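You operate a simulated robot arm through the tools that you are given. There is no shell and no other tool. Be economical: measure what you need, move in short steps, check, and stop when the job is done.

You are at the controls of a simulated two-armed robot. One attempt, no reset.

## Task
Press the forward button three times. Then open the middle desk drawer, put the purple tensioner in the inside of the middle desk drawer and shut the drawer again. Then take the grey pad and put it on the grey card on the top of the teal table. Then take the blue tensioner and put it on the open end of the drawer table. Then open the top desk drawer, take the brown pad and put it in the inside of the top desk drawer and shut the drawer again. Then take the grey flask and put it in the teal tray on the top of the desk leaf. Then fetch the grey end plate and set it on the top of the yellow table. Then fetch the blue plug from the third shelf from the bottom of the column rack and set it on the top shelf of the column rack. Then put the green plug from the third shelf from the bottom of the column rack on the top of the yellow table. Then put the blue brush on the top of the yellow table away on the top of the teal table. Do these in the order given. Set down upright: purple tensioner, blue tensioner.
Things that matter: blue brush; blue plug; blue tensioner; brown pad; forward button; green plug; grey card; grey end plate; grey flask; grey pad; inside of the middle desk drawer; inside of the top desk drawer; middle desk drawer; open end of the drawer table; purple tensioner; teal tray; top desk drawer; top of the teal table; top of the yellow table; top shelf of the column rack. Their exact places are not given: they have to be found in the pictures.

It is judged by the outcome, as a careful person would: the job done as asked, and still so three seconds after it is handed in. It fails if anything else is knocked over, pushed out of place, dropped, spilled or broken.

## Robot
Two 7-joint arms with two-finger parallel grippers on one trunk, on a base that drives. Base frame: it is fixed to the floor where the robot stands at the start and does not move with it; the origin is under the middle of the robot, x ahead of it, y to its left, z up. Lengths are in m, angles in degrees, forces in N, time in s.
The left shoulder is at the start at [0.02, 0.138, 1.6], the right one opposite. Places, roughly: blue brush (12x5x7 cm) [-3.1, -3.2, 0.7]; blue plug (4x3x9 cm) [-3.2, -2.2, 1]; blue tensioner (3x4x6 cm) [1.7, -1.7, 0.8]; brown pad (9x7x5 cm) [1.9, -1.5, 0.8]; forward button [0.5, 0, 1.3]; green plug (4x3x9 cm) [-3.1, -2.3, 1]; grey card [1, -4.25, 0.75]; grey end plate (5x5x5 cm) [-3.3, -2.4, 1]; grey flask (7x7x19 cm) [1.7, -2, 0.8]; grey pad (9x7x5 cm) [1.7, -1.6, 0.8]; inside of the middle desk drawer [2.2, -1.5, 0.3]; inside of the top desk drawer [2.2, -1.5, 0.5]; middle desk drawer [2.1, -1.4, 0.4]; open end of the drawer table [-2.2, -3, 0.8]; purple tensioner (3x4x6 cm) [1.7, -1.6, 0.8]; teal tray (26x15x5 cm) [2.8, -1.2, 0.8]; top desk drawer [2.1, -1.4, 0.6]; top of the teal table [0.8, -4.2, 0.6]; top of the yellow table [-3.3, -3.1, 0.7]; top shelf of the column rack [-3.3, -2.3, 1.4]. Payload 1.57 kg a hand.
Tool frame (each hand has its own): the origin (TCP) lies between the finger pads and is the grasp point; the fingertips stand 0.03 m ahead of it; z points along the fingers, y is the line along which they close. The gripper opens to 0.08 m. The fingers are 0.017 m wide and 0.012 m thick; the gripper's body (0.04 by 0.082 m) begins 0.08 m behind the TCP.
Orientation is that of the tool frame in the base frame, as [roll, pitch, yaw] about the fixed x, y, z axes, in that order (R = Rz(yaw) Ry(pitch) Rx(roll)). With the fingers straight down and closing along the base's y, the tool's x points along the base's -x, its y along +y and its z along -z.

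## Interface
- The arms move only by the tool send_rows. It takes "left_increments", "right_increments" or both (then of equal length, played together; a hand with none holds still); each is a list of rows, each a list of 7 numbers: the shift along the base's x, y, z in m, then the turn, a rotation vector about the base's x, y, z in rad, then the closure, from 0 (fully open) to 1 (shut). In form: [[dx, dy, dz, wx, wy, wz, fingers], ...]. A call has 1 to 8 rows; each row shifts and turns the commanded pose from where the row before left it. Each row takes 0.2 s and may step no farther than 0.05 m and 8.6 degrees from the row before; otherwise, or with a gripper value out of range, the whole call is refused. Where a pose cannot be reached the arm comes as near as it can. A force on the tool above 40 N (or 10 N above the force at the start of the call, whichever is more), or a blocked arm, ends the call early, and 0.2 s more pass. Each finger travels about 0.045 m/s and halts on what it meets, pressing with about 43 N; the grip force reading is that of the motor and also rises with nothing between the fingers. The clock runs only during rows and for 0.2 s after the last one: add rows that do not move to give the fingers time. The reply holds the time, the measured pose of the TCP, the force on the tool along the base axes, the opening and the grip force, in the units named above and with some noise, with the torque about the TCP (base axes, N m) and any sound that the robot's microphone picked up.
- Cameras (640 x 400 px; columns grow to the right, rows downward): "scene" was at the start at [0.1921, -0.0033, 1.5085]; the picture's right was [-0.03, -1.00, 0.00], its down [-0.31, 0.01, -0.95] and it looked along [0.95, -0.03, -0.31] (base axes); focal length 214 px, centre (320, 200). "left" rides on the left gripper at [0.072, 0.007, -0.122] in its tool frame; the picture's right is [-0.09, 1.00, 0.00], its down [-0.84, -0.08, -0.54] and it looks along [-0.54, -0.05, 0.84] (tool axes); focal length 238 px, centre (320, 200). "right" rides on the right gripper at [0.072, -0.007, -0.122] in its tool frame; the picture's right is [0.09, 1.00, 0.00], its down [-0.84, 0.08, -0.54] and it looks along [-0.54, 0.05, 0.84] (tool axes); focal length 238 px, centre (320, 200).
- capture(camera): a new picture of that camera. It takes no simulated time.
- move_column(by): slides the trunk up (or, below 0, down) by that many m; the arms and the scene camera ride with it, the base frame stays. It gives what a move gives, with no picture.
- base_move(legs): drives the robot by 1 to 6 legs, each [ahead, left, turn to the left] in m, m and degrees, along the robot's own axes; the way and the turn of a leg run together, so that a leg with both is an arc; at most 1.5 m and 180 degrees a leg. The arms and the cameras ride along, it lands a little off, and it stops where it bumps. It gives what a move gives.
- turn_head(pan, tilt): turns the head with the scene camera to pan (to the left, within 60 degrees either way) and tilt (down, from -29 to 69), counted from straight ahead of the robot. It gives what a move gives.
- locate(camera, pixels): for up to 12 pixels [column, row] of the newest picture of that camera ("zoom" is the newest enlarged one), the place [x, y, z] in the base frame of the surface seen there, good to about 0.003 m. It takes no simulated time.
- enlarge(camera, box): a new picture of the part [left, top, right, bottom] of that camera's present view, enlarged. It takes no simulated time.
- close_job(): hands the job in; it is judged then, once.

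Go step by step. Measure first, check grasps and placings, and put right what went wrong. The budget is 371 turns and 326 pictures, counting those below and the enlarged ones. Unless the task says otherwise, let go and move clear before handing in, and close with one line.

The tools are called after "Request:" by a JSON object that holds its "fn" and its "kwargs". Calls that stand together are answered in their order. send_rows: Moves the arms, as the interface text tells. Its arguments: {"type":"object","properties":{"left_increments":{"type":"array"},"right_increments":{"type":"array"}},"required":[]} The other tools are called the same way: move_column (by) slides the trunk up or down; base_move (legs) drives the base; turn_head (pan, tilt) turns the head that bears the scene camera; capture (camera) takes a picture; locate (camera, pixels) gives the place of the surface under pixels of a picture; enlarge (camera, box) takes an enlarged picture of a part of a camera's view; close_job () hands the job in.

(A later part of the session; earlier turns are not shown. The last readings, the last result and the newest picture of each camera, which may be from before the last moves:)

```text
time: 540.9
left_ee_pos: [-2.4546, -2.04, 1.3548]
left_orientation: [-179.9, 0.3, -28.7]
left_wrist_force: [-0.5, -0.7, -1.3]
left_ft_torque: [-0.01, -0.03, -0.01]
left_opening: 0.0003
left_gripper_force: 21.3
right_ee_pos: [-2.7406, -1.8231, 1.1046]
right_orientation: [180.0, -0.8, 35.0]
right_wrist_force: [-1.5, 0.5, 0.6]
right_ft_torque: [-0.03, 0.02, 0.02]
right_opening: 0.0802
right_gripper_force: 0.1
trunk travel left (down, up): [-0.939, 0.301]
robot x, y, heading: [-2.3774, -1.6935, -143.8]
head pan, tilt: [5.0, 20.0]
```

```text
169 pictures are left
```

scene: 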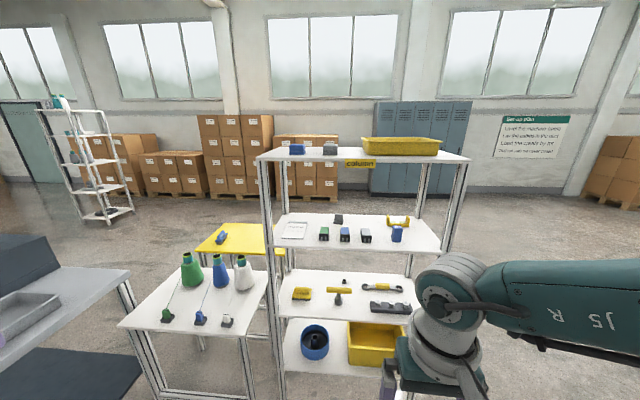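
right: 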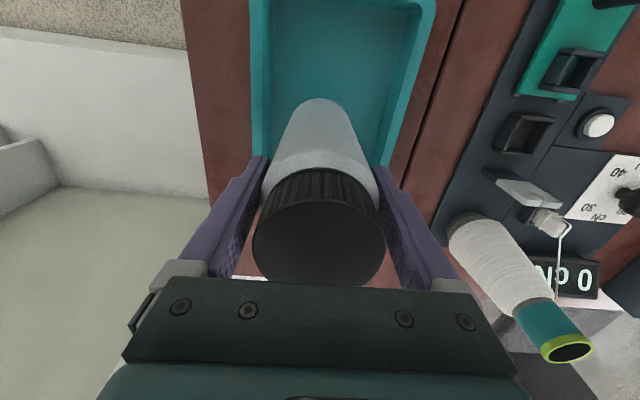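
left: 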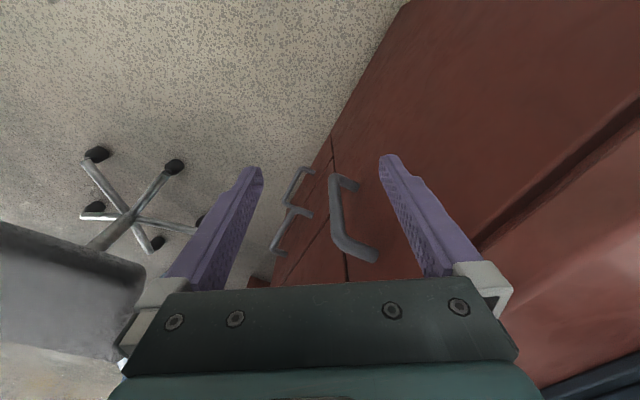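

Request:
{"fn": "enlarge", "kwargs": {"camera": "scene", "box": [250, 130, 480, 275]}}

Request:
{"fn": "locate", "kwargs": {"camera": "scene", "pixels": [[274, 242], [444, 252], [338, 218], [324, 234], [344, 235], [365, 236], [397, 235], [258, 158], [468, 162], [297, 148], [330, 150], [265, 235]]}}

```text
2.76 times, centred on (365, 202) of scene
```

zoom: 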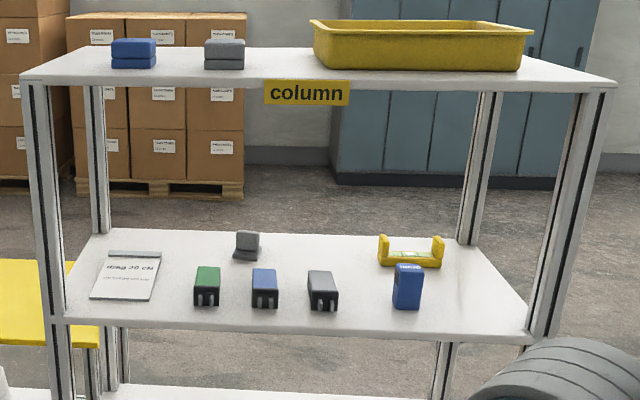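

```text
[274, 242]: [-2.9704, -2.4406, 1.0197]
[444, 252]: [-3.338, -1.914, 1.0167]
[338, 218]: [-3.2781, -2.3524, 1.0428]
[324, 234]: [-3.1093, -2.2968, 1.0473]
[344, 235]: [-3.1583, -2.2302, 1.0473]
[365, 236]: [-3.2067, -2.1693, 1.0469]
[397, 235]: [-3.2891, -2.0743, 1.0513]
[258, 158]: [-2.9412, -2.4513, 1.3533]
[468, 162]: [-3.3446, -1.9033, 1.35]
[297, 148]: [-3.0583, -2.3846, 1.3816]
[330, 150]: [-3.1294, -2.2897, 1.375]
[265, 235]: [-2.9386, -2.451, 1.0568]
```

Grey end plate is the L-shaped piece at (-3.278,-2.352); green and blue plugs lie in front at (-3.109,-2.297) and (-3.158,-2.230). Approach and pull the left hand back for clearance.

Request:
{"fn": "send_rows", "kwargs": {"left_increments": [[0.03, 0.022, 0, 0, 0, 0, 1], [0.03, 0.022, 0, 0, 0, 0, 1]]}}

Request:
{"fn": "base_move", "kwargs": {"legs": [[0.461, 0.144, 0]]}}

Request:
{"fn": "turn_head", "kwargs": {"pan": -5, "tilt": 30}}

Request:
{"fn": "capture", "kwargs": {"camera": "scene"}}

```text
time: 541.5
left_ee_pos: [-2.3925, -2.0213, 1.3456]
left_orientation: [-179.9, 0.2, -28.8]
left_wrist_force: [0.8, 0.0, 0.5]
left_ft_torque: [-0.04, 0.04, -0.03]
left_opening: 0.0
left_gripper_force: 21.2
left hand out of reach, approached as far as the arm can: row 1, 2
right_ee_pos: [-2.7412, -1.8229, 1.1065]
right_orientation: [-179.9, -0.7, 35.0]
right_wrist_force: [-0.7, -0.9, 0.2]
right_ft_torque: [0.01, 0.02, -0.02]
right_opening: 0.0804
right_gripper_force: 0.1
trunk travel left (down, up): [-0.939, 0.301]
robot x, y, heading: [-2.3789, -1.6941, -143.9]
head pan, tilt: [5.0, 20.0]
```

```text
time: 544.4
left_ee_pos: [-2.6801, -2.4141, 1.3452]
left_orientation: [-179.7, 0.2, -28.6]
left_wrist_force: [0.1, -0.3, 0.3]
left_ft_torque: [0.01, 0.0, 0.02]
left_opening: 0.0003
left_gripper_force: 21.3
right_ee_pos: [-3.0265, -2.2165, 1.1054]
right_orientation: [-179.9, -0.8, 35.0]
right_wrist_force: [0.0, -0.2, 0.0]
right_ft_torque: [0.02, -0.03, 0.04]
right_opening: 0.0798
right_gripper_force: 0.1
trunk travel left (down, up): [-0.939, 0.301]
robot x, y, heading: [-2.6654, -2.0899, -143.9]
head pan, tilt: [5.0, 20.0]
```

```text
time: 545.1
left_ee_pos: [-2.6792, -2.4152, 1.3464]
left_orientation: [-179.7, 0.3, -28.7]
left_wrist_force: [0.6, -0.1, 0.0]
left_ft_torque: [0.02, -0.02, -0.01]
left_opening: 0.0
left_gripper_force: 21.1
right_ee_pos: [-3.0279, -2.2169, 1.1059]
right_orientation: [179.9, -0.6, 35.0]
right_wrist_force: [0.2, -0.6, -0.5]
right_ft_torque: [0.0, 0.01, -0.02]
right_opening: 0.08
right_gripper_force: 0.1
trunk travel left (down, up): [-0.939, 0.301]
robot x, y, heading: [-2.6624, -2.0891, -144.0]
head pan, tilt: [-5.0, 30.0]
```

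```text
167 pictures are left
```

scene: 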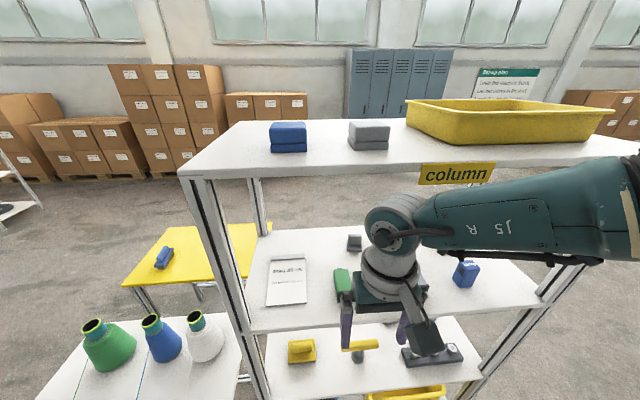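

Request:
{"fn": "enlarge", "kwargs": {"camera": "scene", "box": [300, 215, 400, 285]}}

Request:
{"fn": "locate", "kwargs": {"camera": "scene", "pixels": [[347, 240], [361, 240], [354, 247], [347, 251], [361, 251], [354, 238], [341, 272], [341, 280], [352, 290]]}}

```text
5.71 times, centred on (350, 250) of scene
```

zoom: 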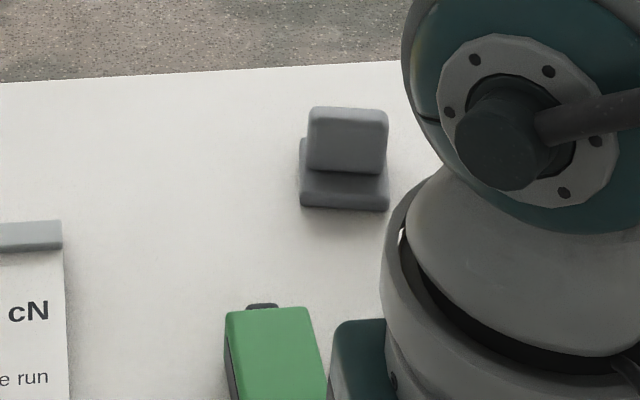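

```text
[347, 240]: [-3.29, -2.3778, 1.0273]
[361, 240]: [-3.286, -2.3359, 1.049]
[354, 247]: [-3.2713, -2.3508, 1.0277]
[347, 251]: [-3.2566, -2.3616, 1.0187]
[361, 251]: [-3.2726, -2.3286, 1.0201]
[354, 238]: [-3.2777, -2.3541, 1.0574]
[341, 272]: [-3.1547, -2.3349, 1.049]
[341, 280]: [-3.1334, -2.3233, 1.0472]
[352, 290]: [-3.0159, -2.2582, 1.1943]
```

Tilt the right hand 40° forward while still outside the shelf.

Request:
{"fn": "send_rows", "kwargs": {"right_increments": [[0, 0, 0, -0.0801, 0.1143, 0, 0], [0, 0, 0, -0.0801, 0.1143, 0, 0], [0, 0, 0, -0.0801, 0.1143, 0, 0], [0, 0, 0, -0.0801, 0.1143, 0, 0], [0, 0, 0, -0.0801, 0.1143, 0, 0], [0, 0, 0, 0, 0, 0, 0]]}}

Request:
{"fn": "capture", "kwargs": {"camera": "right"}}

Request:
{"fn": "capture", "kwargs": {"camera": "scene"}}

```text
time: 546.5
left_ee_pos: [-2.6784, -2.4138, 1.3452]
left_orientation: [-179.8, 0.2, -28.7]
left_wrist_force: [0.0, 0.7, -0.1]
left_ft_torque: [-0.02, 0.0, -0.02]
left_opening: 0.0
left_gripper_force: 21.3
right_ee_pos: [-3.0135, -2.2252, 1.1024]
right_orientation: [179.4, 35.4, 34.8]
right_wrist_force: [-0.4, 0.1, 1.0]
right_ft_torque: [0.0, 0.03, -0.02]
right_opening: 0.08
right_gripper_force: 0.1
right hand out of reach, approached as far as the arm can: row 5
trunk travel left (down, up): [-0.939, 0.301]
robot x, y, heading: [-2.6628, -2.0891, -143.7]
head pan, tilt: [-5.0, 30.0]
```

```text
165 pictures are left
```

right: 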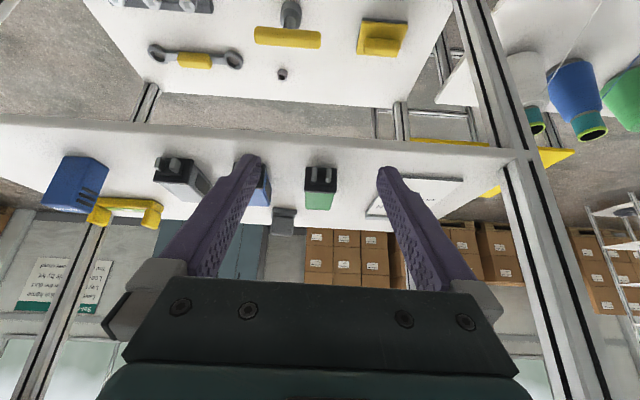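

```text
164 pictures are left
```

scene: 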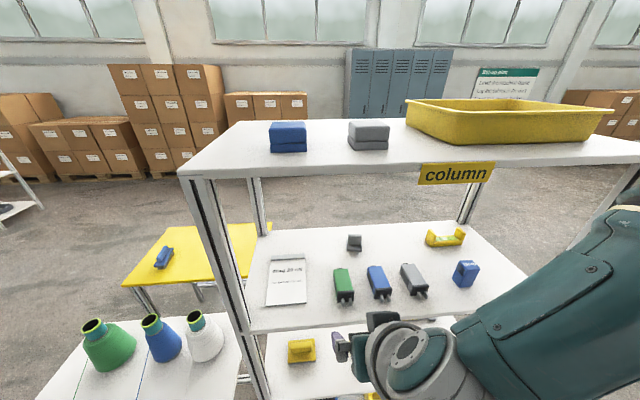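

Whole shelf is visible. Shift the hand to be in line with the plate (along 0.266), then go forward.

Request:
{"fn": "send_rows", "kwargs": {"right_increments": [[-0.02, 0.015, 0, 0, 0, 0, 0], [-0.025, 0.015, 0.0, -0.05, 0.0715, 0, 0], [-0.015, 0.0, 0.003, 0, 0, 0, 0]]}}

Request:
{"fn": "base_move", "kwargs": {"legs": [[0.1, 0, 0]]}}

Request:
{"fn": "capture", "kwargs": {"camera": "right"}}

Request:
{"fn": "locate", "kwargs": {"camera": "right", "pixels": [[320, 150], [280, 200]]}}

```text
time: 547.3
left_ee_pos: [-2.679, -2.4141, 1.3455]
left_orientation: [-179.7, 0.2, -28.7]
left_wrist_force: [-0.1, -0.3, -0.1]
left_ft_torque: [0.03, -0.01, 0.0]
left_opening: 0.0
left_gripper_force: 21.3
right_ee_pos: [-3.0387, -2.2254, 1.1364]
right_orientation: [179.8, 40.0, 34.8]
right_wrist_force: [0.0, -0.3, 0.3]
right_ft_torque: [0.01, 0.01, -0.03]
right_opening: 0.08
right_gripper_force: 0.0
right hand out of reach, approached as far as the arm can: row 2, 3
trunk travel left (down, up): [-0.939, 0.301]
robot x, y, heading: [-2.6618, -2.0899, -143.9]
head pan, tilt: [-5.0, 30.0]
```

```text
time: 548.5
left_ee_pos: [-2.7574, -2.471, 1.3457]
left_orientation: [-179.8, 0.1, -28.9]
left_wrist_force: [-0.5, 0.7, -0.5]
left_ft_torque: [0.02, -0.02, 0.06]
left_opening: 0.0001
left_gripper_force: 21.2
right_ee_pos: [-3.1154, -2.2813, 1.1352]
right_orientation: [179.8, 39.9, 34.7]
right_wrist_force: [-0.1, 1.1, 0.5]
right_ft_torque: [0.01, 0.02, 0.01]
right_opening: 0.0802
right_gripper_force: 0.1
trunk travel left (down, up): [-0.939, 0.301]
robot x, y, heading: [-2.7408, -2.1427, -144.3]
head pan, tilt: [-5.0, 30.0]
```

```text
163 pictures are left
```

right: 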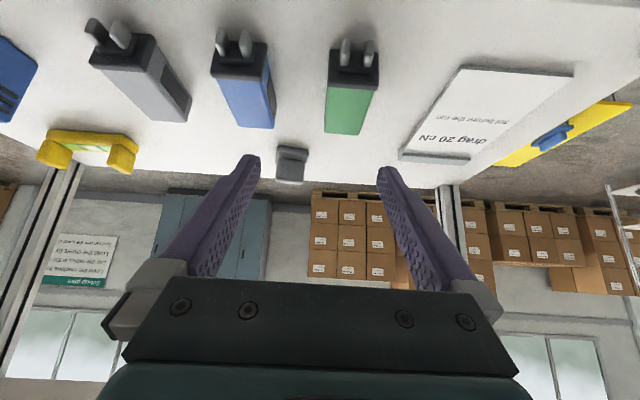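

```text
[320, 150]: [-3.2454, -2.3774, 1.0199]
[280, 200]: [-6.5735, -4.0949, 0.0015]
```

Request:
{"fn": "send_rows", "kwargs": {"right_increments": [[-0.0204, 0.0285, -0.01, 0, 0, 0, 0]]}}

Request:
{"fn": "locate", "kwargs": {"camera": "right", "pixels": [[290, 150], [290, 165], [280, 165], [302, 165], [290, 178], [240, 65], [350, 75], [245, 100], [345, 110]]}}

```text
time: 548.9
left_ee_pos: [-2.7588, -2.4713, 1.3453]
left_orientation: [-179.8, 0.2, -29.0]
left_wrist_force: [0.2, 0.5, 0.6]
left_ft_torque: [0.03, -0.01, -0.01]
left_opening: 0.0001
left_gripper_force: 21.8
right_ee_pos: [-3.1355, -2.2751, 1.1354]
right_orientation: [-179.5, 39.4, 34.7]
right_wrist_force: [-0.3, -0.1, -0.1]
right_ft_torque: [-0.02, -0.04, 0.01]
right_opening: 0.0799
right_gripper_force: 0.1
right hand out of reach, approached as far as the arm can: row 1
trunk travel left (down, up): [-0.939, 0.301]
robot x, y, heading: [-2.7463, -2.1441, -144.1]
head pan, tilt: [-5.0, 30.0]
```

```text
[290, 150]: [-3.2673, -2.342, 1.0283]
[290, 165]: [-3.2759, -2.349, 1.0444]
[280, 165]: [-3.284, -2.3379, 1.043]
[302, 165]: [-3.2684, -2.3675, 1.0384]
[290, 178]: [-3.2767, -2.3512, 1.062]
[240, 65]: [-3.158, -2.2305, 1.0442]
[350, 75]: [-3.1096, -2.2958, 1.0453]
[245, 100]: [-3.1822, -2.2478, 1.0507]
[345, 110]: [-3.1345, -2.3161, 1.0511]
```

The wrist seems too folded this close. Back the base 12 cm and extend the hand instead.

Request:
{"fn": "base_move", "kwargs": {"legs": [[-0.12, 0, 0]]}}

Request:
{"fn": "send_rows", "kwargs": {"right_increments": [[-0.03, -0.005, 0, 0, 0, 0, 0], [-0.03, -0.005, 0, 0, 0, 0, 0], [-0.035, -0.01, 0, 0, 0, 0, 0]]}}

```text
time: 550.1
left_ee_pos: [-2.6592, -2.4001, 1.3453]
left_orientation: [-179.7, 0.2, -28.7]
left_wrist_force: [0.8, -0.6, 0.2]
left_ft_torque: [-0.04, -0.01, 0.02]
left_opening: 0.0
left_gripper_force: 22.2
right_ee_pos: [-3.0372, -2.2035, 1.1356]
right_orientation: [-179.6, 39.5, 34.6]
right_wrist_force: [-0.2, 0.3, 0.5]
right_ft_torque: [0.01, 0.02, -0.01]
right_opening: 0.0803
right_gripper_force: 0.0
trunk travel left (down, up): [-0.939, 0.301]
robot x, y, heading: [-2.6438, -2.0727, -143.8]
head pan, tilt: [-5.0, 30.0]
```

```text
time: 550.9
left_ee_pos: [-2.6588, -2.3998, 1.3451]
left_orientation: [-179.8, 0.2, -28.8]
left_wrist_force: [1.1, -0.3, 0.0]
left_ft_torque: [-0.01, -0.04, 0.01]
left_opening: 0.0
left_gripper_force: 21.1
right_ee_pos: [-3.1282, -2.222, 1.1348]
right_orientation: [-179.5, 39.5, 34.8]
right_wrist_force: [-0.4, -0.4, 0.1]
right_ft_torque: [-0.03, 0.01, -0.01]
right_opening: 0.0798
right_gripper_force: 0.1
trunk travel left (down, up): [-0.939, 0.301]
robot x, y, heading: [-2.6487, -2.0731, -144.0]
head pan, tilt: [-5.0, 30.0]
```

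Reachable now. Extend further toward the plate, over the plugs.

Request:
{"fn": "send_rows", "kwargs": {"right_increments": [[-0.03, -0.03, -0.005, 0, 0, 0, 0], [-0.03, -0.03, -0.01, 0, 0, 0, 0], [-0.025, -0.025, -0.01, 0, 0, 0, 0]]}}

Request:
{"fn": "capture", "kwargs": {"camera": "right"}}

Request:
{"fn": "capture", "kwargs": {"camera": "scene"}}

```text
time: 551.7
left_ee_pos: [-2.6578, -2.3991, 1.3451]
left_orientation: [-179.8, 0.1, -28.7]
left_wrist_force: [0.3, 0.0, 0.1]
left_ft_torque: [0.01, 0.02, -0.01]
left_opening: 0.0
left_gripper_force: 21.2
right_ee_pos: [-3.1731, -2.2499, 1.1387]
right_orientation: [-179.7, 39.5, 34.6]
right_wrist_force: [0.0, -0.2, -0.1]
right_ft_torque: [0.02, 0.02, 0.0]
right_opening: 0.0801
right_gripper_force: 0.1
right hand out of reach, approached as far as the arm can: row 1, 2, 3
trunk travel left (down, up): [-0.939, 0.301]
robot x, y, heading: [-2.6438, -2.0757, -144.0]
head pan, tilt: [-5.0, 30.0]
```

```text
162 pictures are left
```

right: 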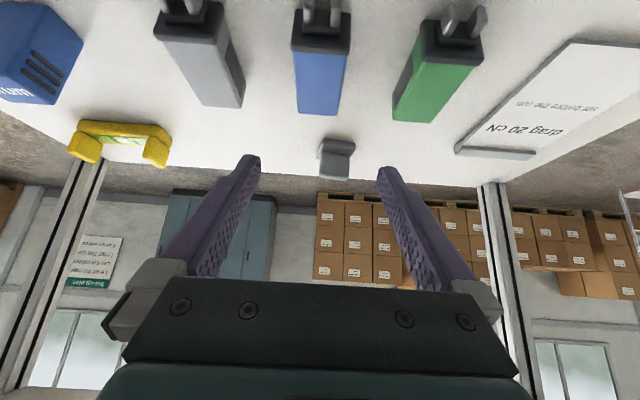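

```text
161 pictures are left
```

scene: 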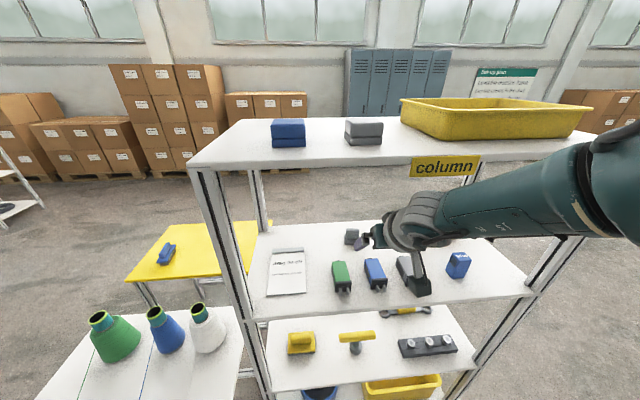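

Forward motion of the arm is exhausted; I'll use base and trunk. Check wrist-joint height against the top shelf's underside.

Request:
{"fn": "locate", "kwargs": {"camera": "scene", "pixels": [[425, 195], [440, 193], [405, 212], [470, 185], [520, 170], [420, 180], [430, 176], [350, 174], [385, 225]]}}

```text
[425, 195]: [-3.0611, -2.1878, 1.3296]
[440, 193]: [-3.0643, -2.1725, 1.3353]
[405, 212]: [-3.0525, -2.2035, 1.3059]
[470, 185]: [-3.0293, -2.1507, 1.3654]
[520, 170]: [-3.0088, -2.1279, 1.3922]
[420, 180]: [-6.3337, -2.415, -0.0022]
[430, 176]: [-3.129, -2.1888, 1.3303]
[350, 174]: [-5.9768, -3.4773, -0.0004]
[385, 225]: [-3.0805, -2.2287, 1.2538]
```

The forearm would pass close under the top shelf. Raise the hand relative to the shoulder by 6 cm and lower the trunk 11 cm, then go in.

Request:
{"fn": "send_rows", "kwargs": {"right_increments": [[0, 0, 0.03, 0, 0, 0, 0], [0, 0, 0.03, 0, 0, 0, 0]]}}

Request:
{"fn": "move_column", "kwargs": {"by": -0.11}}

Request:
{"fn": "capture", "kwargs": {"camera": "scene"}}

```text
time: 552.3
left_ee_pos: [-2.66, -2.3989, 1.3459]
left_orientation: [-179.7, 0.2, -28.8]
left_wrist_force: [0.7, -0.1, -0.2]
left_ft_torque: [0.0, 0.01, -0.02]
left_opening: 0.0002
left_gripper_force: 21.8
right_ee_pos: [-3.1753, -2.2492, 1.1985]
right_orientation: [-179.6, 39.5, 34.8]
right_wrist_force: [0.1, 0.4, 0.3]
right_ft_torque: [0.03, 0.01, 0.01]
right_opening: 0.0801
right_gripper_force: 0.0
trunk travel left (down, up): [-0.939, 0.301]
robot x, y, heading: [-2.6428, -2.0768, -144.0]
head pan, tilt: [-5.0, 30.0]
```

```text
time: 553.7
left_ee_pos: [-2.6589, -2.3986, 1.235]
left_orientation: [-179.8, 0.2, -28.9]
left_wrist_force: [-0.7, 0.3, 0.2]
left_ft_torque: [0.0, 0.01, -0.02]
left_opening: 0.0
left_gripper_force: 20.6
right_ee_pos: [-3.1765, -2.2495, 1.0878]
right_orientation: [-179.5, 39.5, 34.7]
right_wrist_force: [-0.1, -0.1, 0.6]
right_ft_torque: [-0.02, -0.02, 0.01]
right_opening: 0.08
right_gripper_force: 0.0
trunk travel left (down, up): [-0.829, 0.411]
robot x, y, heading: [-2.645, -2.0727, -144.0]
head pan, tilt: [-5.0, 30.0]
```

```text
160 pictures are left
```

scene: 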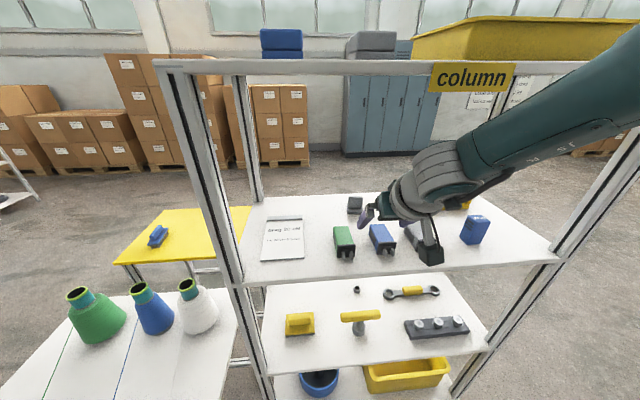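

Request:
{"fn": "locate", "kwargs": {"camera": "scene", "pixels": [[460, 140], [500, 122], [430, 155], [540, 98], [470, 92], [440, 70], [590, 72], [450, 195], [428, 262]]}}

```text
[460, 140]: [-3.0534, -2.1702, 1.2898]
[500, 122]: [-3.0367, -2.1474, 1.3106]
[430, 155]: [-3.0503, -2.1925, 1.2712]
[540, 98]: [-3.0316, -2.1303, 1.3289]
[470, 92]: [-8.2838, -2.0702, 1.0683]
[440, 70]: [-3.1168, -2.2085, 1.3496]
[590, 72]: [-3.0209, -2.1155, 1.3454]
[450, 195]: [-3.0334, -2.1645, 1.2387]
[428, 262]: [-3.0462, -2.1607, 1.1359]
```

Flatten the forearm more: raise hand 9 cm relative while lowering trunk 9 cm.

Request:
{"fn": "send_rows", "kwargs": {"right_increments": [[0, 0, 0.03, 0, 0, 0, 0], [0, 0, 0.03, 0, 0, 0, 0], [0, 0, 0.03, 0, 0, 0, 0]]}}

Request:
{"fn": "move_column", "kwargs": {"by": -0.1}}

Request:
{"fn": "capture", "kwargs": {"camera": "scene"}}

```text
time: 554.5
left_ee_pos: [-2.6597, -2.3994, 1.2354]
left_orientation: [-179.7, 0.2, -28.8]
left_wrist_force: [0.0, 0.5, -0.5]
left_ft_torque: [-0.02, 0.01, 0.0]
left_opening: 0.0001
left_gripper_force: 21.0
right_ee_pos: [-3.1755, -2.2483, 1.1791]
right_orientation: [-179.6, 39.4, 34.7]
right_wrist_force: [-0.2, 0.5, -0.2]
right_ft_torque: [0.01, -0.01, 0.01]
right_opening: 0.0803
right_gripper_force: 0.0
trunk travel left (down, up): [-0.829, 0.411]
robot x, y, heading: [-2.6425, -2.0701, -144.1]
head pan, tilt: [-5.0, 30.0]
```

```text
time: 555.9
left_ee_pos: [-2.6585, -2.3993, 1.135]
left_orientation: [-179.7, 0.2, -28.8]
left_wrist_force: [-0.9, -0.4, 0.5]
left_ft_torque: [0.03, 0.0, 0.0]
left_opening: 0.0
left_gripper_force: 21.5
right_ee_pos: [-3.1754, -2.2476, 1.0783]
right_orientation: [-179.7, 39.6, 34.7]
right_wrist_force: [-0.3, -0.7, 0.3]
right_ft_torque: [0.01, -0.03, -0.02]
right_opening: 0.0804
right_gripper_force: 0.1
trunk travel left (down, up): [-0.729, 0.511]
robot x, y, heading: [-2.6451, -2.0738, -143.9]
head pan, tilt: [-5.0, 30.0]
```

```text
159 pictures are left
```

scene: 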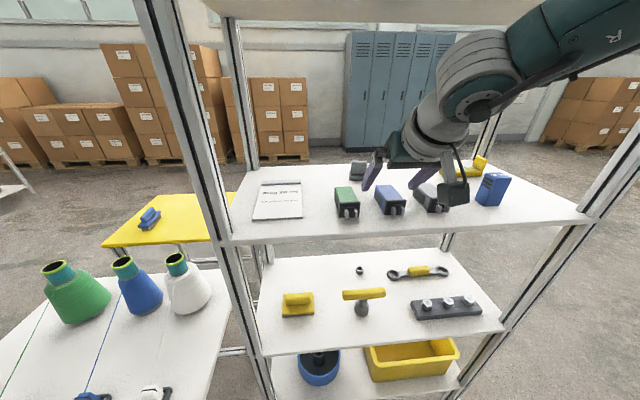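

Request:
{"fn": "locate", "kwargs": {"camera": "scene", "pixels": [[470, 40], [500, 35], [545, 15], [440, 70], [600, 5], [470, 18], [420, 18], [455, 190], [385, 160]]}}

```text
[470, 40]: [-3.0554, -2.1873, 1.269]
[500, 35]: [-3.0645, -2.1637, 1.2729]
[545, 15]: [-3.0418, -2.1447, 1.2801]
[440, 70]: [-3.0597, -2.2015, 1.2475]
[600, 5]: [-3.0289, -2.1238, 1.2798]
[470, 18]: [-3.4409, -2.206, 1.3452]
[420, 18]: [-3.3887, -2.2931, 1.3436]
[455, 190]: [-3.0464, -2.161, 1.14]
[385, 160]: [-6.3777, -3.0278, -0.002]
```

Arm top is now ≤1.28 with the shelf underside ≈1.34. Raise 1.2 cm for plug clearance and drive forward 15.5 cm.

Request:
{"fn": "send_rows", "kwargs": {"right_increments": [[0, 0, 0.012, 0, 0, 0, 0]]}}

Request:
{"fn": "base_move", "kwargs": {"legs": [[0.1, 0, 0]]}}

Request:
{"fn": "capture", "kwargs": {"camera": "right"}}

Request:
{"fn": "capture", "kwargs": {"camera": "scene"}}

```text
time: 556.2
left_ee_pos: [-2.6587, -2.3996, 1.1359]
left_orientation: [-179.8, 0.2, -28.8]
left_wrist_force: [-0.1, -0.8, -0.3]
left_ft_torque: [-0.01, -0.01, 0.02]
left_opening: 0.0001
left_gripper_force: 21.8
right_ee_pos: [-3.1754, -2.2467, 1.0908]
right_orientation: [-179.5, 39.5, 34.8]
right_wrist_force: [-0.6, -0.3, -0.7]
right_ft_torque: [0.01, 0.01, 0.02]
right_opening: 0.0803
right_gripper_force: 0.1
trunk travel left (down, up): [-0.729, 0.511]
robot x, y, heading: [-2.6413, -2.0745, -144.1]
head pan, tilt: [-5.0, 30.0]
```

```text
time: 557.4
left_ee_pos: [-2.7385, -2.4576, 1.1345]
left_orientation: [-179.9, 0.2, -29.0]
left_wrist_force: [0.2, -0.5, 0.4]
left_ft_torque: [-0.02, -0.01, -0.02]
left_opening: 0.0002
left_gripper_force: 21.7
right_ee_pos: [-3.2561, -2.3041, 1.0904]
right_orientation: [-179.6, 39.5, 34.6]
right_wrist_force: [0.4, 1.0, 0.5]
right_ft_torque: [-0.03, -0.01, -0.01]
right_opening: 0.0799
right_gripper_force: 0.1
trunk travel left (down, up): [-0.729, 0.511]
robot x, y, heading: [-2.7213, -2.1318, -144.3]
head pan, tilt: [-5.0, 30.0]
```

```text
158 pictures are left
```

right: 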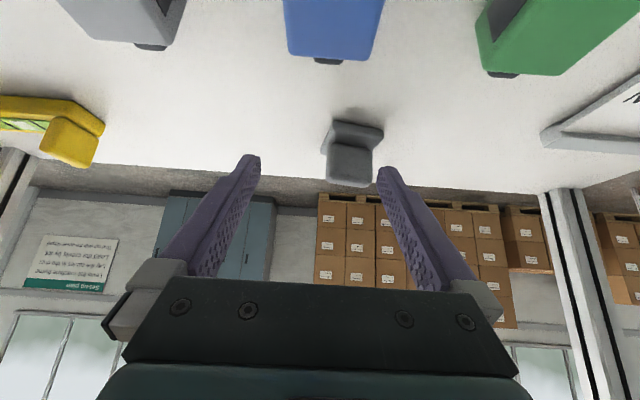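

```text
157 pictures are left
```

scene: 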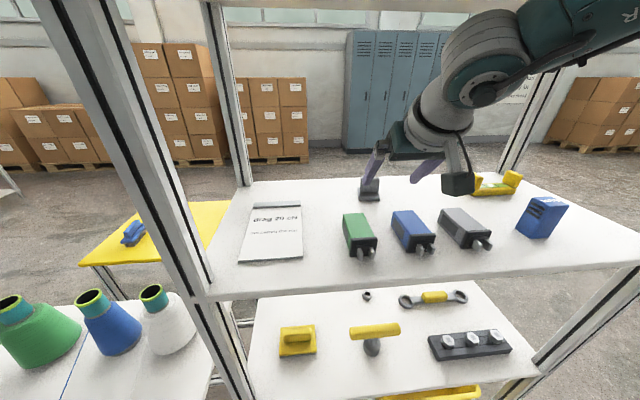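

Request:
{"fn": "locate", "kwargs": {"camera": "right", "pixels": [[330, 160], [350, 160], [368, 160], [350, 180], [350, 147], [340, 130], [380, 135], [352, 172]]}}

```text
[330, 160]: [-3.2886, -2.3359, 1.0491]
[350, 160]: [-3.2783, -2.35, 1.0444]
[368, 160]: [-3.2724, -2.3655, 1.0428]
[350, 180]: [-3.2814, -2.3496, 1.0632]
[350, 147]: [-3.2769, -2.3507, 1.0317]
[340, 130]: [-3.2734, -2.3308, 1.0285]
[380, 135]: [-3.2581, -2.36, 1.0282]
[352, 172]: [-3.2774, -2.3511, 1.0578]
```

Request:
{"fn": "base_move", "kwargs": {"legs": [[0.052, 0.025, 0]]}}

Request:
{"fn": "send_rows", "kwargs": {"right_increments": [[0, 0, 0, 0, 0, -0.1, 0]]}}

Request:
{"fn": "capture", "kwargs": {"camera": "right"}}

```text
time: 558.4
left_ee_pos: [-2.7551, -2.4996, 1.1311]
left_orientation: [-179.0, -0.3, -29.0]
left_wrist_force: [0.5, 0.0, 0.6]
left_ft_torque: [-0.02, 0.0, 0.02]
left_opening: 0.0
left_gripper_force: 21.0
right_ee_pos: [-3.2687, -2.3416, 1.0714]
right_orientation: [-179.5, 37.4, 34.4]
right_wrist_force: [0.1, 0.2, 0.4]
right_ft_torque: [-0.01, 0.02, 0.0]
right_opening: 0.08
right_gripper_force: 0.1
trunk travel left (down, up): [-0.729, 0.511]
robot x, y, heading: [-2.7513, -2.1846, -144.0]
head pan, tilt: [-5.0, 30.0]
```

```text
time: 558.8
left_ee_pos: [-2.7624, -2.5002, 1.132]
left_orientation: [-179.2, 0.0, -29.2]
left_wrist_force: [-0.5, -0.6, 0.3]
left_ft_torque: [0.02, -0.03, 0.0]
left_opening: 0.0
left_gripper_force: 21.1
right_ee_pos: [-3.2761, -2.3353, 1.0724]
right_orientation: [-178.9, 37.3, 28.5]
right_wrist_force: [-0.5, -0.8, 2.2]
right_ft_torque: [0.15, -0.08, -0.08]
right_opening: 0.0802
right_gripper_force: 0.1
trunk travel left (down, up): [-0.729, 0.511]
robot x, y, heading: [-2.7562, -2.1821, -144.4]
head pan, tilt: [-5.0, 30.0]
```

```text
156 pictures are left
```

right: 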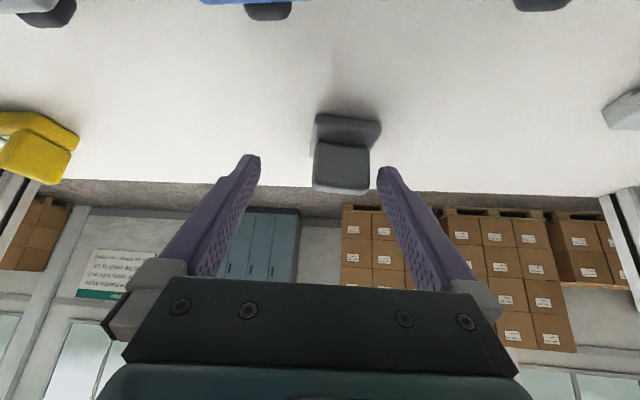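

The arm lagged the base: something may be touching. Look.

Request:
{"fn": "capture", "kwargs": {"camera": "scene"}}

Request:
{"fn": "turn_head", "kwargs": {"pan": -35, "tilt": 0}}

Request:
{"fn": "capture", "kwargs": {"camera": "scene"}}

Request:
{"fn": "turn_head", "kwargs": {"pan": 50, "tilt": 15}}

Request:
{"fn": "capture", "kwargs": {"camera": "scene"}}

```text
155 pictures are left
```

scene: 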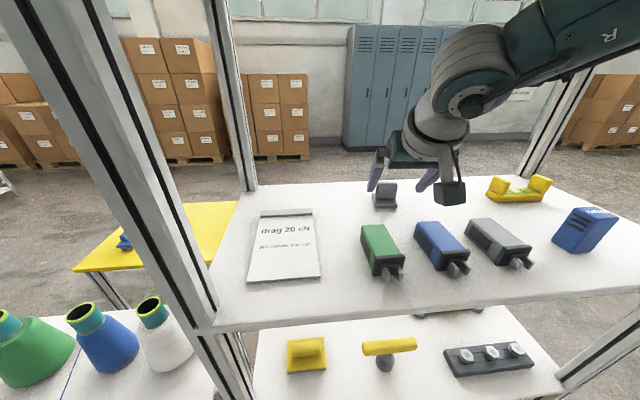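

```text
time: 559.7
left_ee_pos: [-2.7611, -2.4998, 1.1329]
left_orientation: [-179.1, -0.1, -29.0]
left_wrist_force: [-0.3, 0.5, 0.0]
left_ft_torque: [0.0, 0.01, 0.04]
left_opening: 0.0
left_gripper_force: 21.8
right_ee_pos: [-3.2739, -2.3363, 1.0713]
right_orientation: [-179.0, 37.2, 28.6]
right_wrist_force: [-0.6, 0.0, 0.4]
right_ft_torque: [0.01, 0.01, 0.04]
right_opening: 0.0802
right_gripper_force: 0.1
trunk travel left (down, up): [-0.729, 0.511]
robot x, y, heading: [-2.7524, -2.1839, -144.4]
head pan, tilt: [-35.0, 0.0]
```

```text
154 pictures are left
```

scene: 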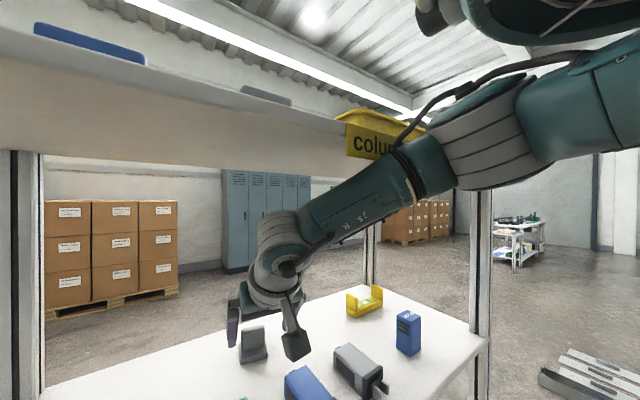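

```text
time: 561.3
left_ee_pos: [-2.7619, -2.5011, 1.1333]
left_orientation: [-179.1, -0.1, -29.0]
left_wrist_force: [0.9, -0.2, -0.5]
left_ft_torque: [0.01, 0.02, -0.01]
left_opening: 0.0
left_gripper_force: 21.1
right_ee_pos: [-3.2746, -2.3375, 1.0706]
right_orientation: [-178.9, 37.2, 28.5]
right_wrist_force: [0.4, 0.2, -0.2]
right_ft_torque: [0.0, 0.02, -0.03]
right_opening: 0.0801
right_gripper_force: 0.1
trunk travel left (down, up): [-0.729, 0.511]
robot x, y, heading: [-2.7571, -2.1806, -144.2]
head pan, tilt: [50.0, 15.0]
```

```text
153 pictures are left
```

scene: 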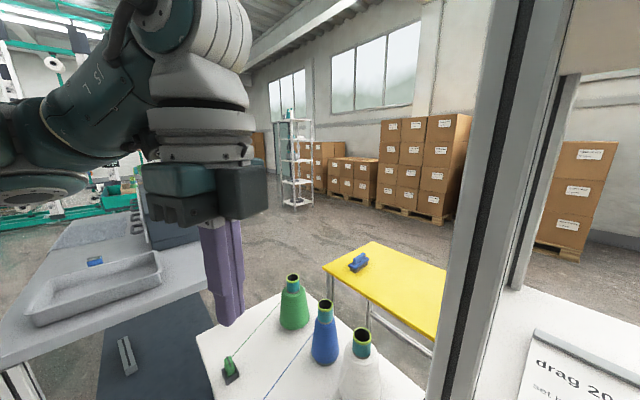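

The elbow section is brushing the "column" label/shelf edge. I'll back 3 cm, lower the shoulder while raising the hand, then come in again.

Request:
{"fn": "base_move", "kwargs": {"legs": [[-0.06, 0, 0]]}}

Request:
{"fn": "send_rows", "kwargs": {"right_increments": [[0, 0, 0.035, 0, 0, 0, 0], [0, 0, 0.035, 0.02, -0.03, 0, 0]]}}

Request:
{"fn": "move_column", "kwargs": {"by": -0.07}}

Request:
{"fn": "turn_head", "kwargs": {"pan": -35, "tilt": 5}}

Request:
{"fn": "capture", "kwargs": {"camera": "scene"}}

```text
time: 562.3
left_ee_pos: [-2.7199, -2.473, 1.1369]
left_orientation: [-179.9, 0.3, -29.0]
left_wrist_force: [0.5, 0.2, 0.0]
left_ft_torque: [0.01, 0.02, 0.03]
left_opening: 0.0002
left_gripper_force: 20.6
right_ee_pos: [-3.2346, -2.3146, 1.0823]
right_orientation: [-179.4, 38.5, 28.6]
right_wrist_force: [0.3, -0.3, 0.1]
right_ft_torque: [-0.01, 0.01, 0.01]
right_opening: 0.0799
right_gripper_force: 0.0
trunk travel left (down, up): [-0.729, 0.511]
robot x, y, heading: [-2.704, -2.1451, -144.1]
head pan, tilt: [50.0, 15.0]
```

```text
time: 563.1
left_ee_pos: [-2.7125, -2.4733, 1.1349]
left_orientation: [-179.4, -0.1, -29.0]
left_wrist_force: [0.7, 0.0, 1.4]
left_ft_torque: [0.03, 0.02, 0.0]
left_opening: 0.0001
left_gripper_force: 21.1
right_ee_pos: [-3.2158, -2.3027, 1.1222]
right_orientation: [-177.5, 33.1, 30.3]
right_wrist_force: [-0.2, -0.1, -0.2]
right_ft_torque: [-0.03, 0.0, -0.03]
right_opening: 0.0799
right_gripper_force: 0.1
trunk travel left (down, up): [-0.729, 0.511]
robot x, y, heading: [-2.6996, -2.1457, -144.0]
head pan, tilt: [50.0, 15.0]
stopped in row 2 (right hand): the arm was blocked; the commanded pose is now the measured one
```

```text
time: 564.1
left_ee_pos: [-2.7203, -2.474, 1.0663]
left_orientation: [-179.8, 0.1, -29.0]
left_wrist_force: [-0.4, 0.1, 0.5]
left_ft_torque: [0.01, 0.0, -0.02]
left_opening: 0.0
left_gripper_force: 21.3
right_ee_pos: [-3.2281, -2.3051, 1.0654]
right_orientation: [-177.6, 34.4, 29.7]
right_wrist_force: [-0.3, -0.4, 0.5]
right_ft_torque: [-0.03, -0.04, -0.01]
right_opening: 0.08
right_gripper_force: 0.0
trunk travel left (down, up): [-0.659, 0.581]
robot x, y, heading: [-2.7029, -2.1464, -144.3]
head pan, tilt: [50.0, 15.0]
```

```text
time: 565.7
left_ee_pos: [-2.7204, -2.4728, 1.0654]
left_orientation: [-179.8, 0.3, -29.0]
left_wrist_force: [-0.6, -0.5, 0.0]
left_ft_torque: [-0.01, 0.02, -0.02]
left_opening: 0.0
left_gripper_force: 20.8
right_ee_pos: [-3.2282, -2.3061, 1.0656]
right_orientation: [-177.7, 34.3, 29.8]
right_wrist_force: [-0.6, 0.6, -0.2]
right_ft_torque: [0.01, 0.03, -0.01]
right_opening: 0.0801
right_gripper_force: 0.1
trunk travel left (down, up): [-0.659, 0.581]
robot x, y, heading: [-2.7031, -2.1458, -144.0]
head pan, tilt: [-35.0, 5.0]
```

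```text
152 pictures are left
```

scene: 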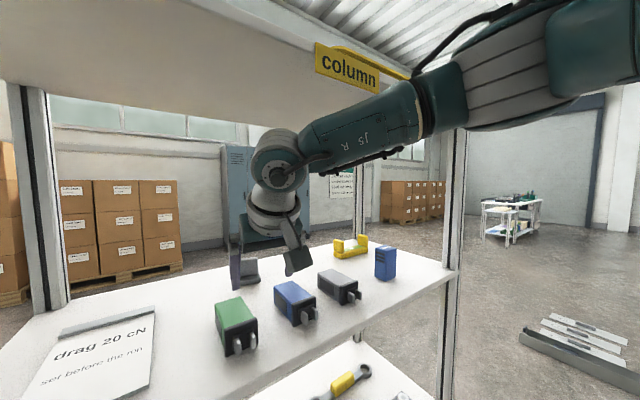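

Clear now. Drive ahead 7.5 cm.

Request:
{"fn": "base_move", "kwargs": {"legs": [[0.072, 0.005, 0]]}}

Request:
{"fn": "capture", "kwargs": {"camera": "right"}}

Request:
{"fn": "capture", "kwargs": {"camera": "scene"}}

```text
time: 566.8
left_ee_pos: [-2.7756, -2.5201, 1.0654]
left_orientation: [-179.8, 0.2, -29.0]
left_wrist_force: [0.5, 0.8, 0.7]
left_ft_torque: [-0.03, 0.04, 0.01]
left_opening: 0.0001
left_gripper_force: 21.9
right_ee_pos: [-3.2833, -2.3512, 1.0638]
right_orientation: [-177.6, 34.3, 29.8]
right_wrist_force: [0.8, 0.1, 0.8]
right_ft_torque: [0.04, -0.02, 0.0]
right_opening: 0.0801
right_gripper_force: 0.1
trunk travel left (down, up): [-0.659, 0.581]
robot x, y, heading: [-2.7567, -2.1939, -144.1]
head pan, tilt: [-35.0, 5.0]
```

```text
151 pictures are left
```

right: 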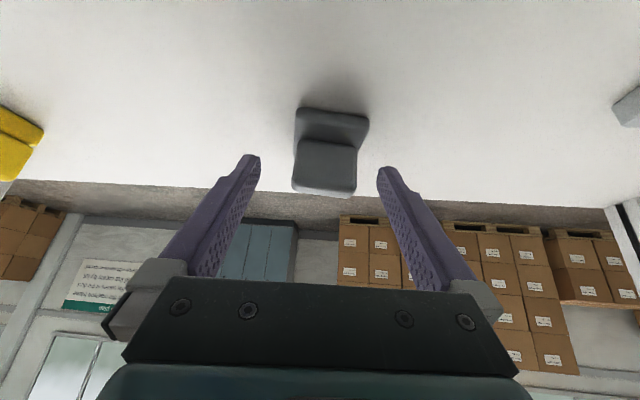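

```text
150 pictures are left
```

scene: 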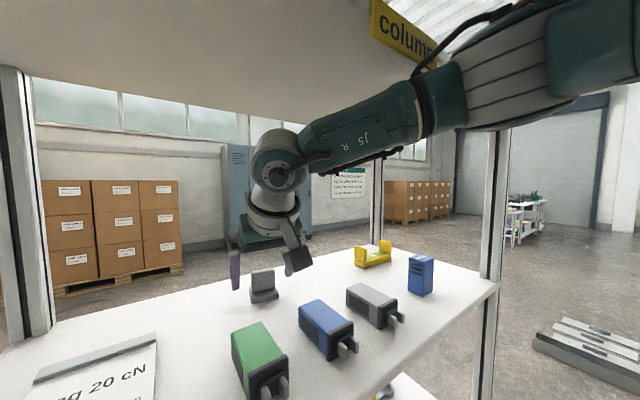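

The upright is centred between the fingers. Lower 5 mm and close.

Request:
{"fn": "move_column", "kwargs": {"by": -0.006}}

Request:
{"fn": "send_rows", "kwargs": {"right_increments": [[0, 0, 0, 0, 0, 0, 0.3], [0, 0, 0, 0, 0, 0, 0.6], [0, 0, 0, 0, 0, 0, 0.9], [0, 0, 0, 0, 0, 0, 1], [0, 0, 0, 0, 0, 0, 1]]}}

Request:
{"fn": "capture", "kwargs": {"camera": "right"}}

```text
time: 567.3
left_ee_pos: [-2.7748, -2.5192, 1.0602]
left_orientation: [-179.8, 0.2, -29.0]
left_wrist_force: [0.1, 1.7, 1.0]
left_ft_torque: [-0.01, 0.01, 0.01]
left_opening: 0.0
left_gripper_force: 21.4
right_ee_pos: [-3.2818, -2.352, 1.0585]
right_orientation: [-177.6, 34.4, 29.9]
right_wrist_force: [0.7, 0.1, 0.0]
right_ft_torque: [0.0, 0.01, -0.04]
right_opening: 0.0799
right_gripper_force: 0.1
trunk travel left (down, up): [-0.653, 0.587]
robot x, y, heading: [-2.7586, -2.1914, -144.1]
head pan, tilt: [-35.0, 5.0]
```

```text
time: 568.5
left_ee_pos: [-2.776, -2.5184, 1.0603]
left_orientation: [-179.9, 0.2, -29.0]
left_wrist_force: [-0.6, 0.2, 0.2]
left_ft_torque: [0.04, 0.01, -0.02]
left_opening: 0.0
left_gripper_force: 21.4
right_ee_pos: [-3.2828, -2.352, 1.0579]
right_orientation: [-177.7, 34.3, 29.8]
right_wrist_force: [-0.4, 0.1, 0.1]
right_ft_torque: [0.04, -0.01, -0.01]
right_opening: 0.0438
right_gripper_force: 38.3
trunk travel left (down, up): [-0.653, 0.587]
robot x, y, heading: [-2.7606, -2.1899, -144.1]
head pan, tilt: [-35.0, 5.0]
```

```text
149 pictures are left
```

right: 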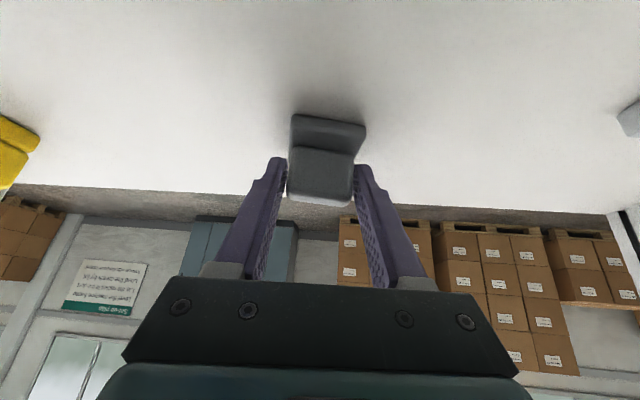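

Gripped (0.044). Lift 4.2 cm with the trunk and check clearance over the plugs.

Request:
{"fn": "move_column", "kwargs": {"by": 0.044}}

Request:
{"fn": "capture", "kwargs": {"camera": "scene"}}

Request:
{"fn": "capture", "kwargs": {"camera": "right"}}

```text
time: 569.4
left_ee_pos: [-2.7695, -2.5192, 1.1005]
left_orientation: [-179.5, -0.2, -29.0]
left_wrist_force: [0.3, -0.1, -0.4]
left_ft_torque: [0.02, 0.02, -0.01]
left_opening: 0.0002
left_gripper_force: 21.3
right_ee_pos: [-3.2724, -2.3437, 1.0783]
right_orientation: [-177.3, 32.0, 29.8]
right_wrist_force: [0.6, -1.3, -0.6]
right_ft_torque: [-0.01, -0.02, 0.0]
right_opening: 0.0391
right_gripper_force: 43.5
trunk travel left (down, up): [-0.697, 0.543]
robot x, y, heading: [-2.762, -2.192, -144.1]
head pan, tilt: [-35.0, 5.0]
```

```text
148 pictures are left
```

scene: 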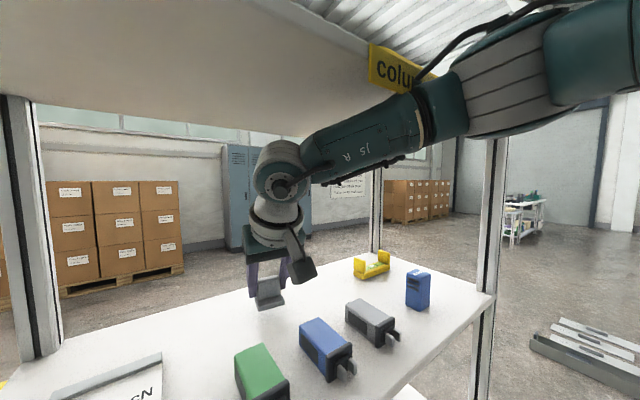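

```text
147 pictures are left
```

right: 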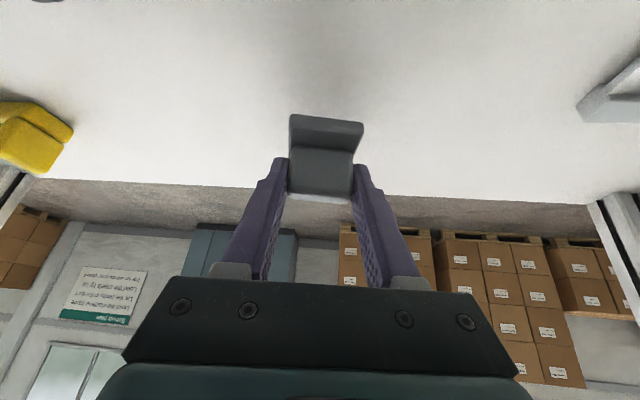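

The elbow meets the label when the trunk rises. Lower the trunk back and lift with the arm instead.

Request:
{"fn": "send_rows", "kwargs": {"right_increments": [[0, 0, 0.01, 0, 0, 0, 1]]}}

Request:
{"fn": "move_column", "kwargs": {"by": -0.04}}

Request:
{"fn": "send_rows", "kwargs": {"right_increments": [[0, 0, 0.012, 0, 0, 0, 1], [0, 0, 0.012, 0, 0, 0, 1], [0, 0, 0.012, 0, 0, 0, 1]]}}

Request:
{"fn": "capture", "kwargs": {"camera": "scene"}}

```text
time: 570.0
left_ee_pos: [-2.7694, -2.5195, 1.106]
left_orientation: [-179.5, -0.2, -29.0]
left_wrist_force: [0.6, -0.7, -0.8]
left_ft_torque: [0.0, -0.02, 0.0]
left_opening: 0.0004
left_gripper_force: 21.3
right_ee_pos: [-3.2632, -2.3404, 1.0744]
right_orientation: [-176.7, 29.9, 30.4]
right_wrist_force: [-0.6, 0.0, -1.0]
right_ft_torque: [0.01, 0.0, 0.02]
right_opening: 0.039
right_gripper_force: 43.7
trunk travel left (down, up): [-0.697, 0.543]
robot x, y, heading: [-2.759, -2.1945, -144.0]
head pan, tilt: [-35.0, 5.0]
stopped in row 1 (right hand): the arm was blocked; the commanded pose is now the measured one
```

```text
time: 570.7
left_ee_pos: [-2.7748, -2.5208, 1.0699]
left_orientation: [-179.9, 0.3, -29.1]
left_wrist_force: [0.7, -0.3, 0.0]
left_ft_torque: [0.0, 0.02, 0.0]
left_opening: 0.0
left_gripper_force: 21.1
right_ee_pos: [-3.2769, -2.3481, 1.0616]
right_orientation: [-177.4, 32.4, 30.0]
right_wrist_force: [-1.8, 0.2, 4.9]
right_ft_torque: [-0.13, 0.1, -0.03]
right_opening: 0.039
right_gripper_force: 42.8
trunk travel left (down, up): [-0.663, 0.577]
robot x, y, heading: [-2.7613, -2.1921, -144.1]
head pan, tilt: [-35.0, 5.0]
stopped: the force on the tool passed its limit at 49 N (the readings are from after the stop); the commanded pose is now the measured one
```

```text
time: 571.5
left_ee_pos: [-2.7759, -2.5197, 1.0705]
left_orientation: [-179.7, 0.2, -29.0]
left_wrist_force: [-0.7, 0.8, 0.8]
left_ft_torque: [-0.01, -0.03, 0.0]
left_opening: 0.0
left_gripper_force: 21.1
right_ee_pos: [-3.2697, -2.3477, 1.0854]
right_orientation: [-177.0, 31.1, 30.7]
right_wrist_force: [0.1, 0.4, -0.7]
right_ft_torque: [-0.02, 0.0, 0.0]
right_opening: 0.039
right_gripper_force: 43.0
trunk travel left (down, up): [-0.663, 0.577]
robot x, y, heading: [-2.761, -2.1905, -143.8]
head pan, tilt: [-35.0, 5.0]
```

```text
146 pictures are left
```

scene: 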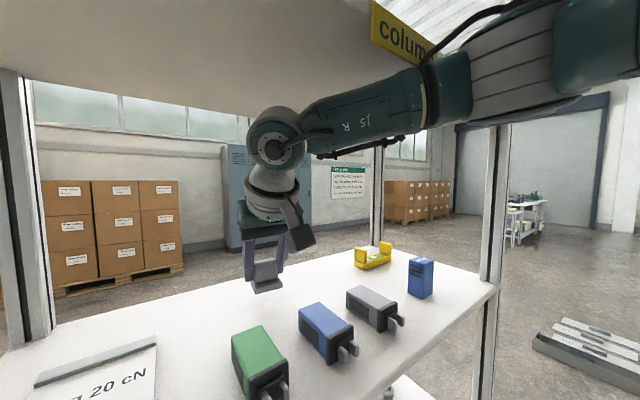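

Request:
{"fn": "send_rows", "kwargs": {"right_increments": [[0, 0, 0.01, 0, 0, 0, 1], [0, 0, 0.01, 0, 0, 0, 1]]}}

Request:
{"fn": "capture", "kwargs": {"camera": "right"}}

```text
time: 572.1
left_ee_pos: [-2.7773, -2.5193, 1.0699]
left_orientation: [-179.8, 0.2, -28.9]
left_wrist_force: [0.0, 0.5, -0.5]
left_ft_torque: [-0.02, 0.0, -0.02]
left_opening: 0.0
left_gripper_force: 21.7
right_ee_pos: [-3.2651, -2.347, 1.0953]
right_orientation: [-176.9, 29.7, 31.0]
right_wrist_force: [-1.3, 0.4, 0.0]
right_ft_torque: [-0.01, -0.03, 0.0]
right_opening: 0.0389
right_gripper_force: 42.4
trunk travel left (down, up): [-0.663, 0.577]
robot x, y, heading: [-2.7574, -2.1939, -143.6]
head pan, tilt: [-35.0, 5.0]
```

```text
145 pictures are left
```

right: 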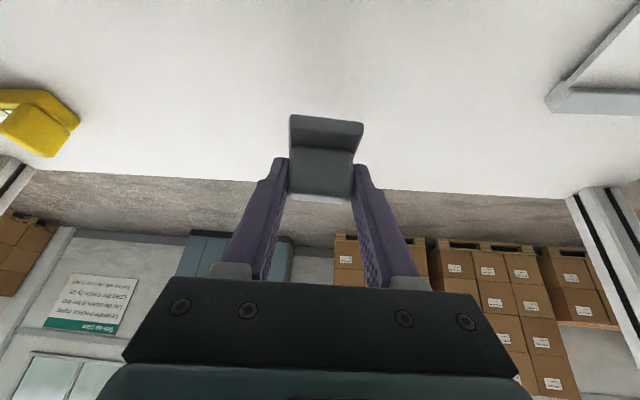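

Retract 5 cm (still behind the plugs) where the forearm has more room, then raise more.

Request:
{"fn": "base_move", "kwargs": {"legs": [[-0.05, 0, 0]]}}

Request:
{"fn": "send_rows", "kwargs": {"right_increments": [[0, 0, 0.012, 0, 0, 0, 1], [0, 0, 0.012, 0, 0, 0, 1]]}}

Request:
{"fn": "capture", "kwargs": {"camera": "right"}}

Request:
{"fn": "capture", "kwargs": {"camera": "scene"}}

```text
time: 573.0
left_ee_pos: [-2.7353, -2.4904, 1.0697]
left_orientation: [-179.8, 0.2, -28.8]
left_wrist_force: [-0.3, -0.4, -0.7]
left_ft_torque: [-0.02, -0.01, -0.01]
left_opening: 0.0001
left_gripper_force: 20.9
right_ee_pos: [-3.227, -2.3169, 1.0966]
right_orientation: [-176.9, 29.9, 30.8]
right_wrist_force: [0.6, -0.2, -0.3]
right_ft_torque: [0.01, -0.01, 0.02]
right_opening: 0.0388
right_gripper_force: 42.6
trunk travel left (down, up): [-0.663, 0.577]
robot x, y, heading: [-2.7175, -2.1607, -143.8]
head pan, tilt: [-35.0, 5.0]
```

```text
time: 573.6
left_ee_pos: [-2.7351, -2.49, 1.0699]
left_orientation: [-179.8, 0.2, -28.9]
left_wrist_force: [0.1, -0.2, -0.8]
left_ft_torque: [0.02, 0.02, 0.0]
left_opening: 0.0
left_gripper_force: 21.5
right_ee_pos: [-3.2189, -2.3166, 1.1023]
right_orientation: [-176.4, 27.8, 31.7]
right_wrist_force: [0.0, 0.1, -0.2]
right_ft_torque: [0.01, 0.0, -0.02]
right_opening: 0.0388
right_gripper_force: 42.9
trunk travel left (down, up): [-0.663, 0.577]
robot x, y, heading: [-2.7196, -2.1632, -143.9]
head pan, tilt: [-35.0, 5.0]
```

```text
144 pictures are left
```

right: 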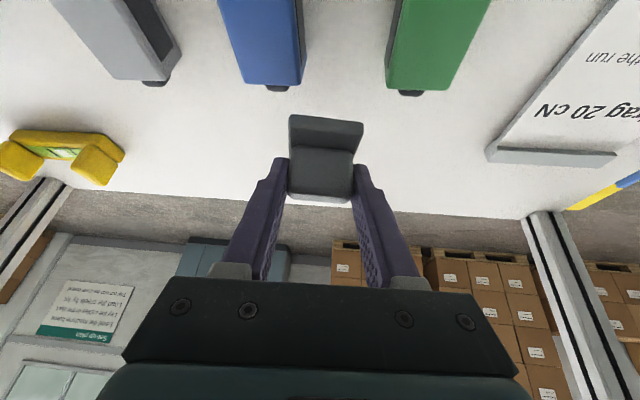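

```text
143 pictures are left
```

scene: 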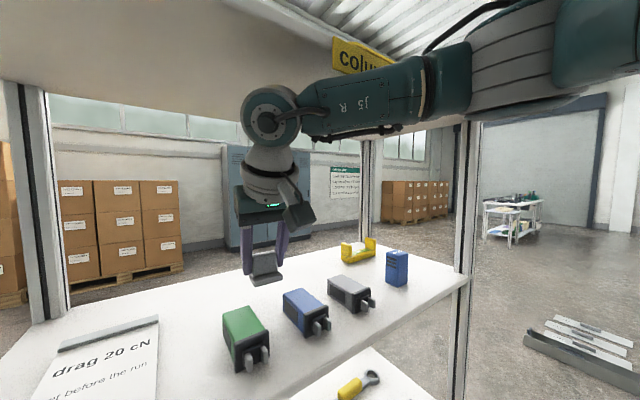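

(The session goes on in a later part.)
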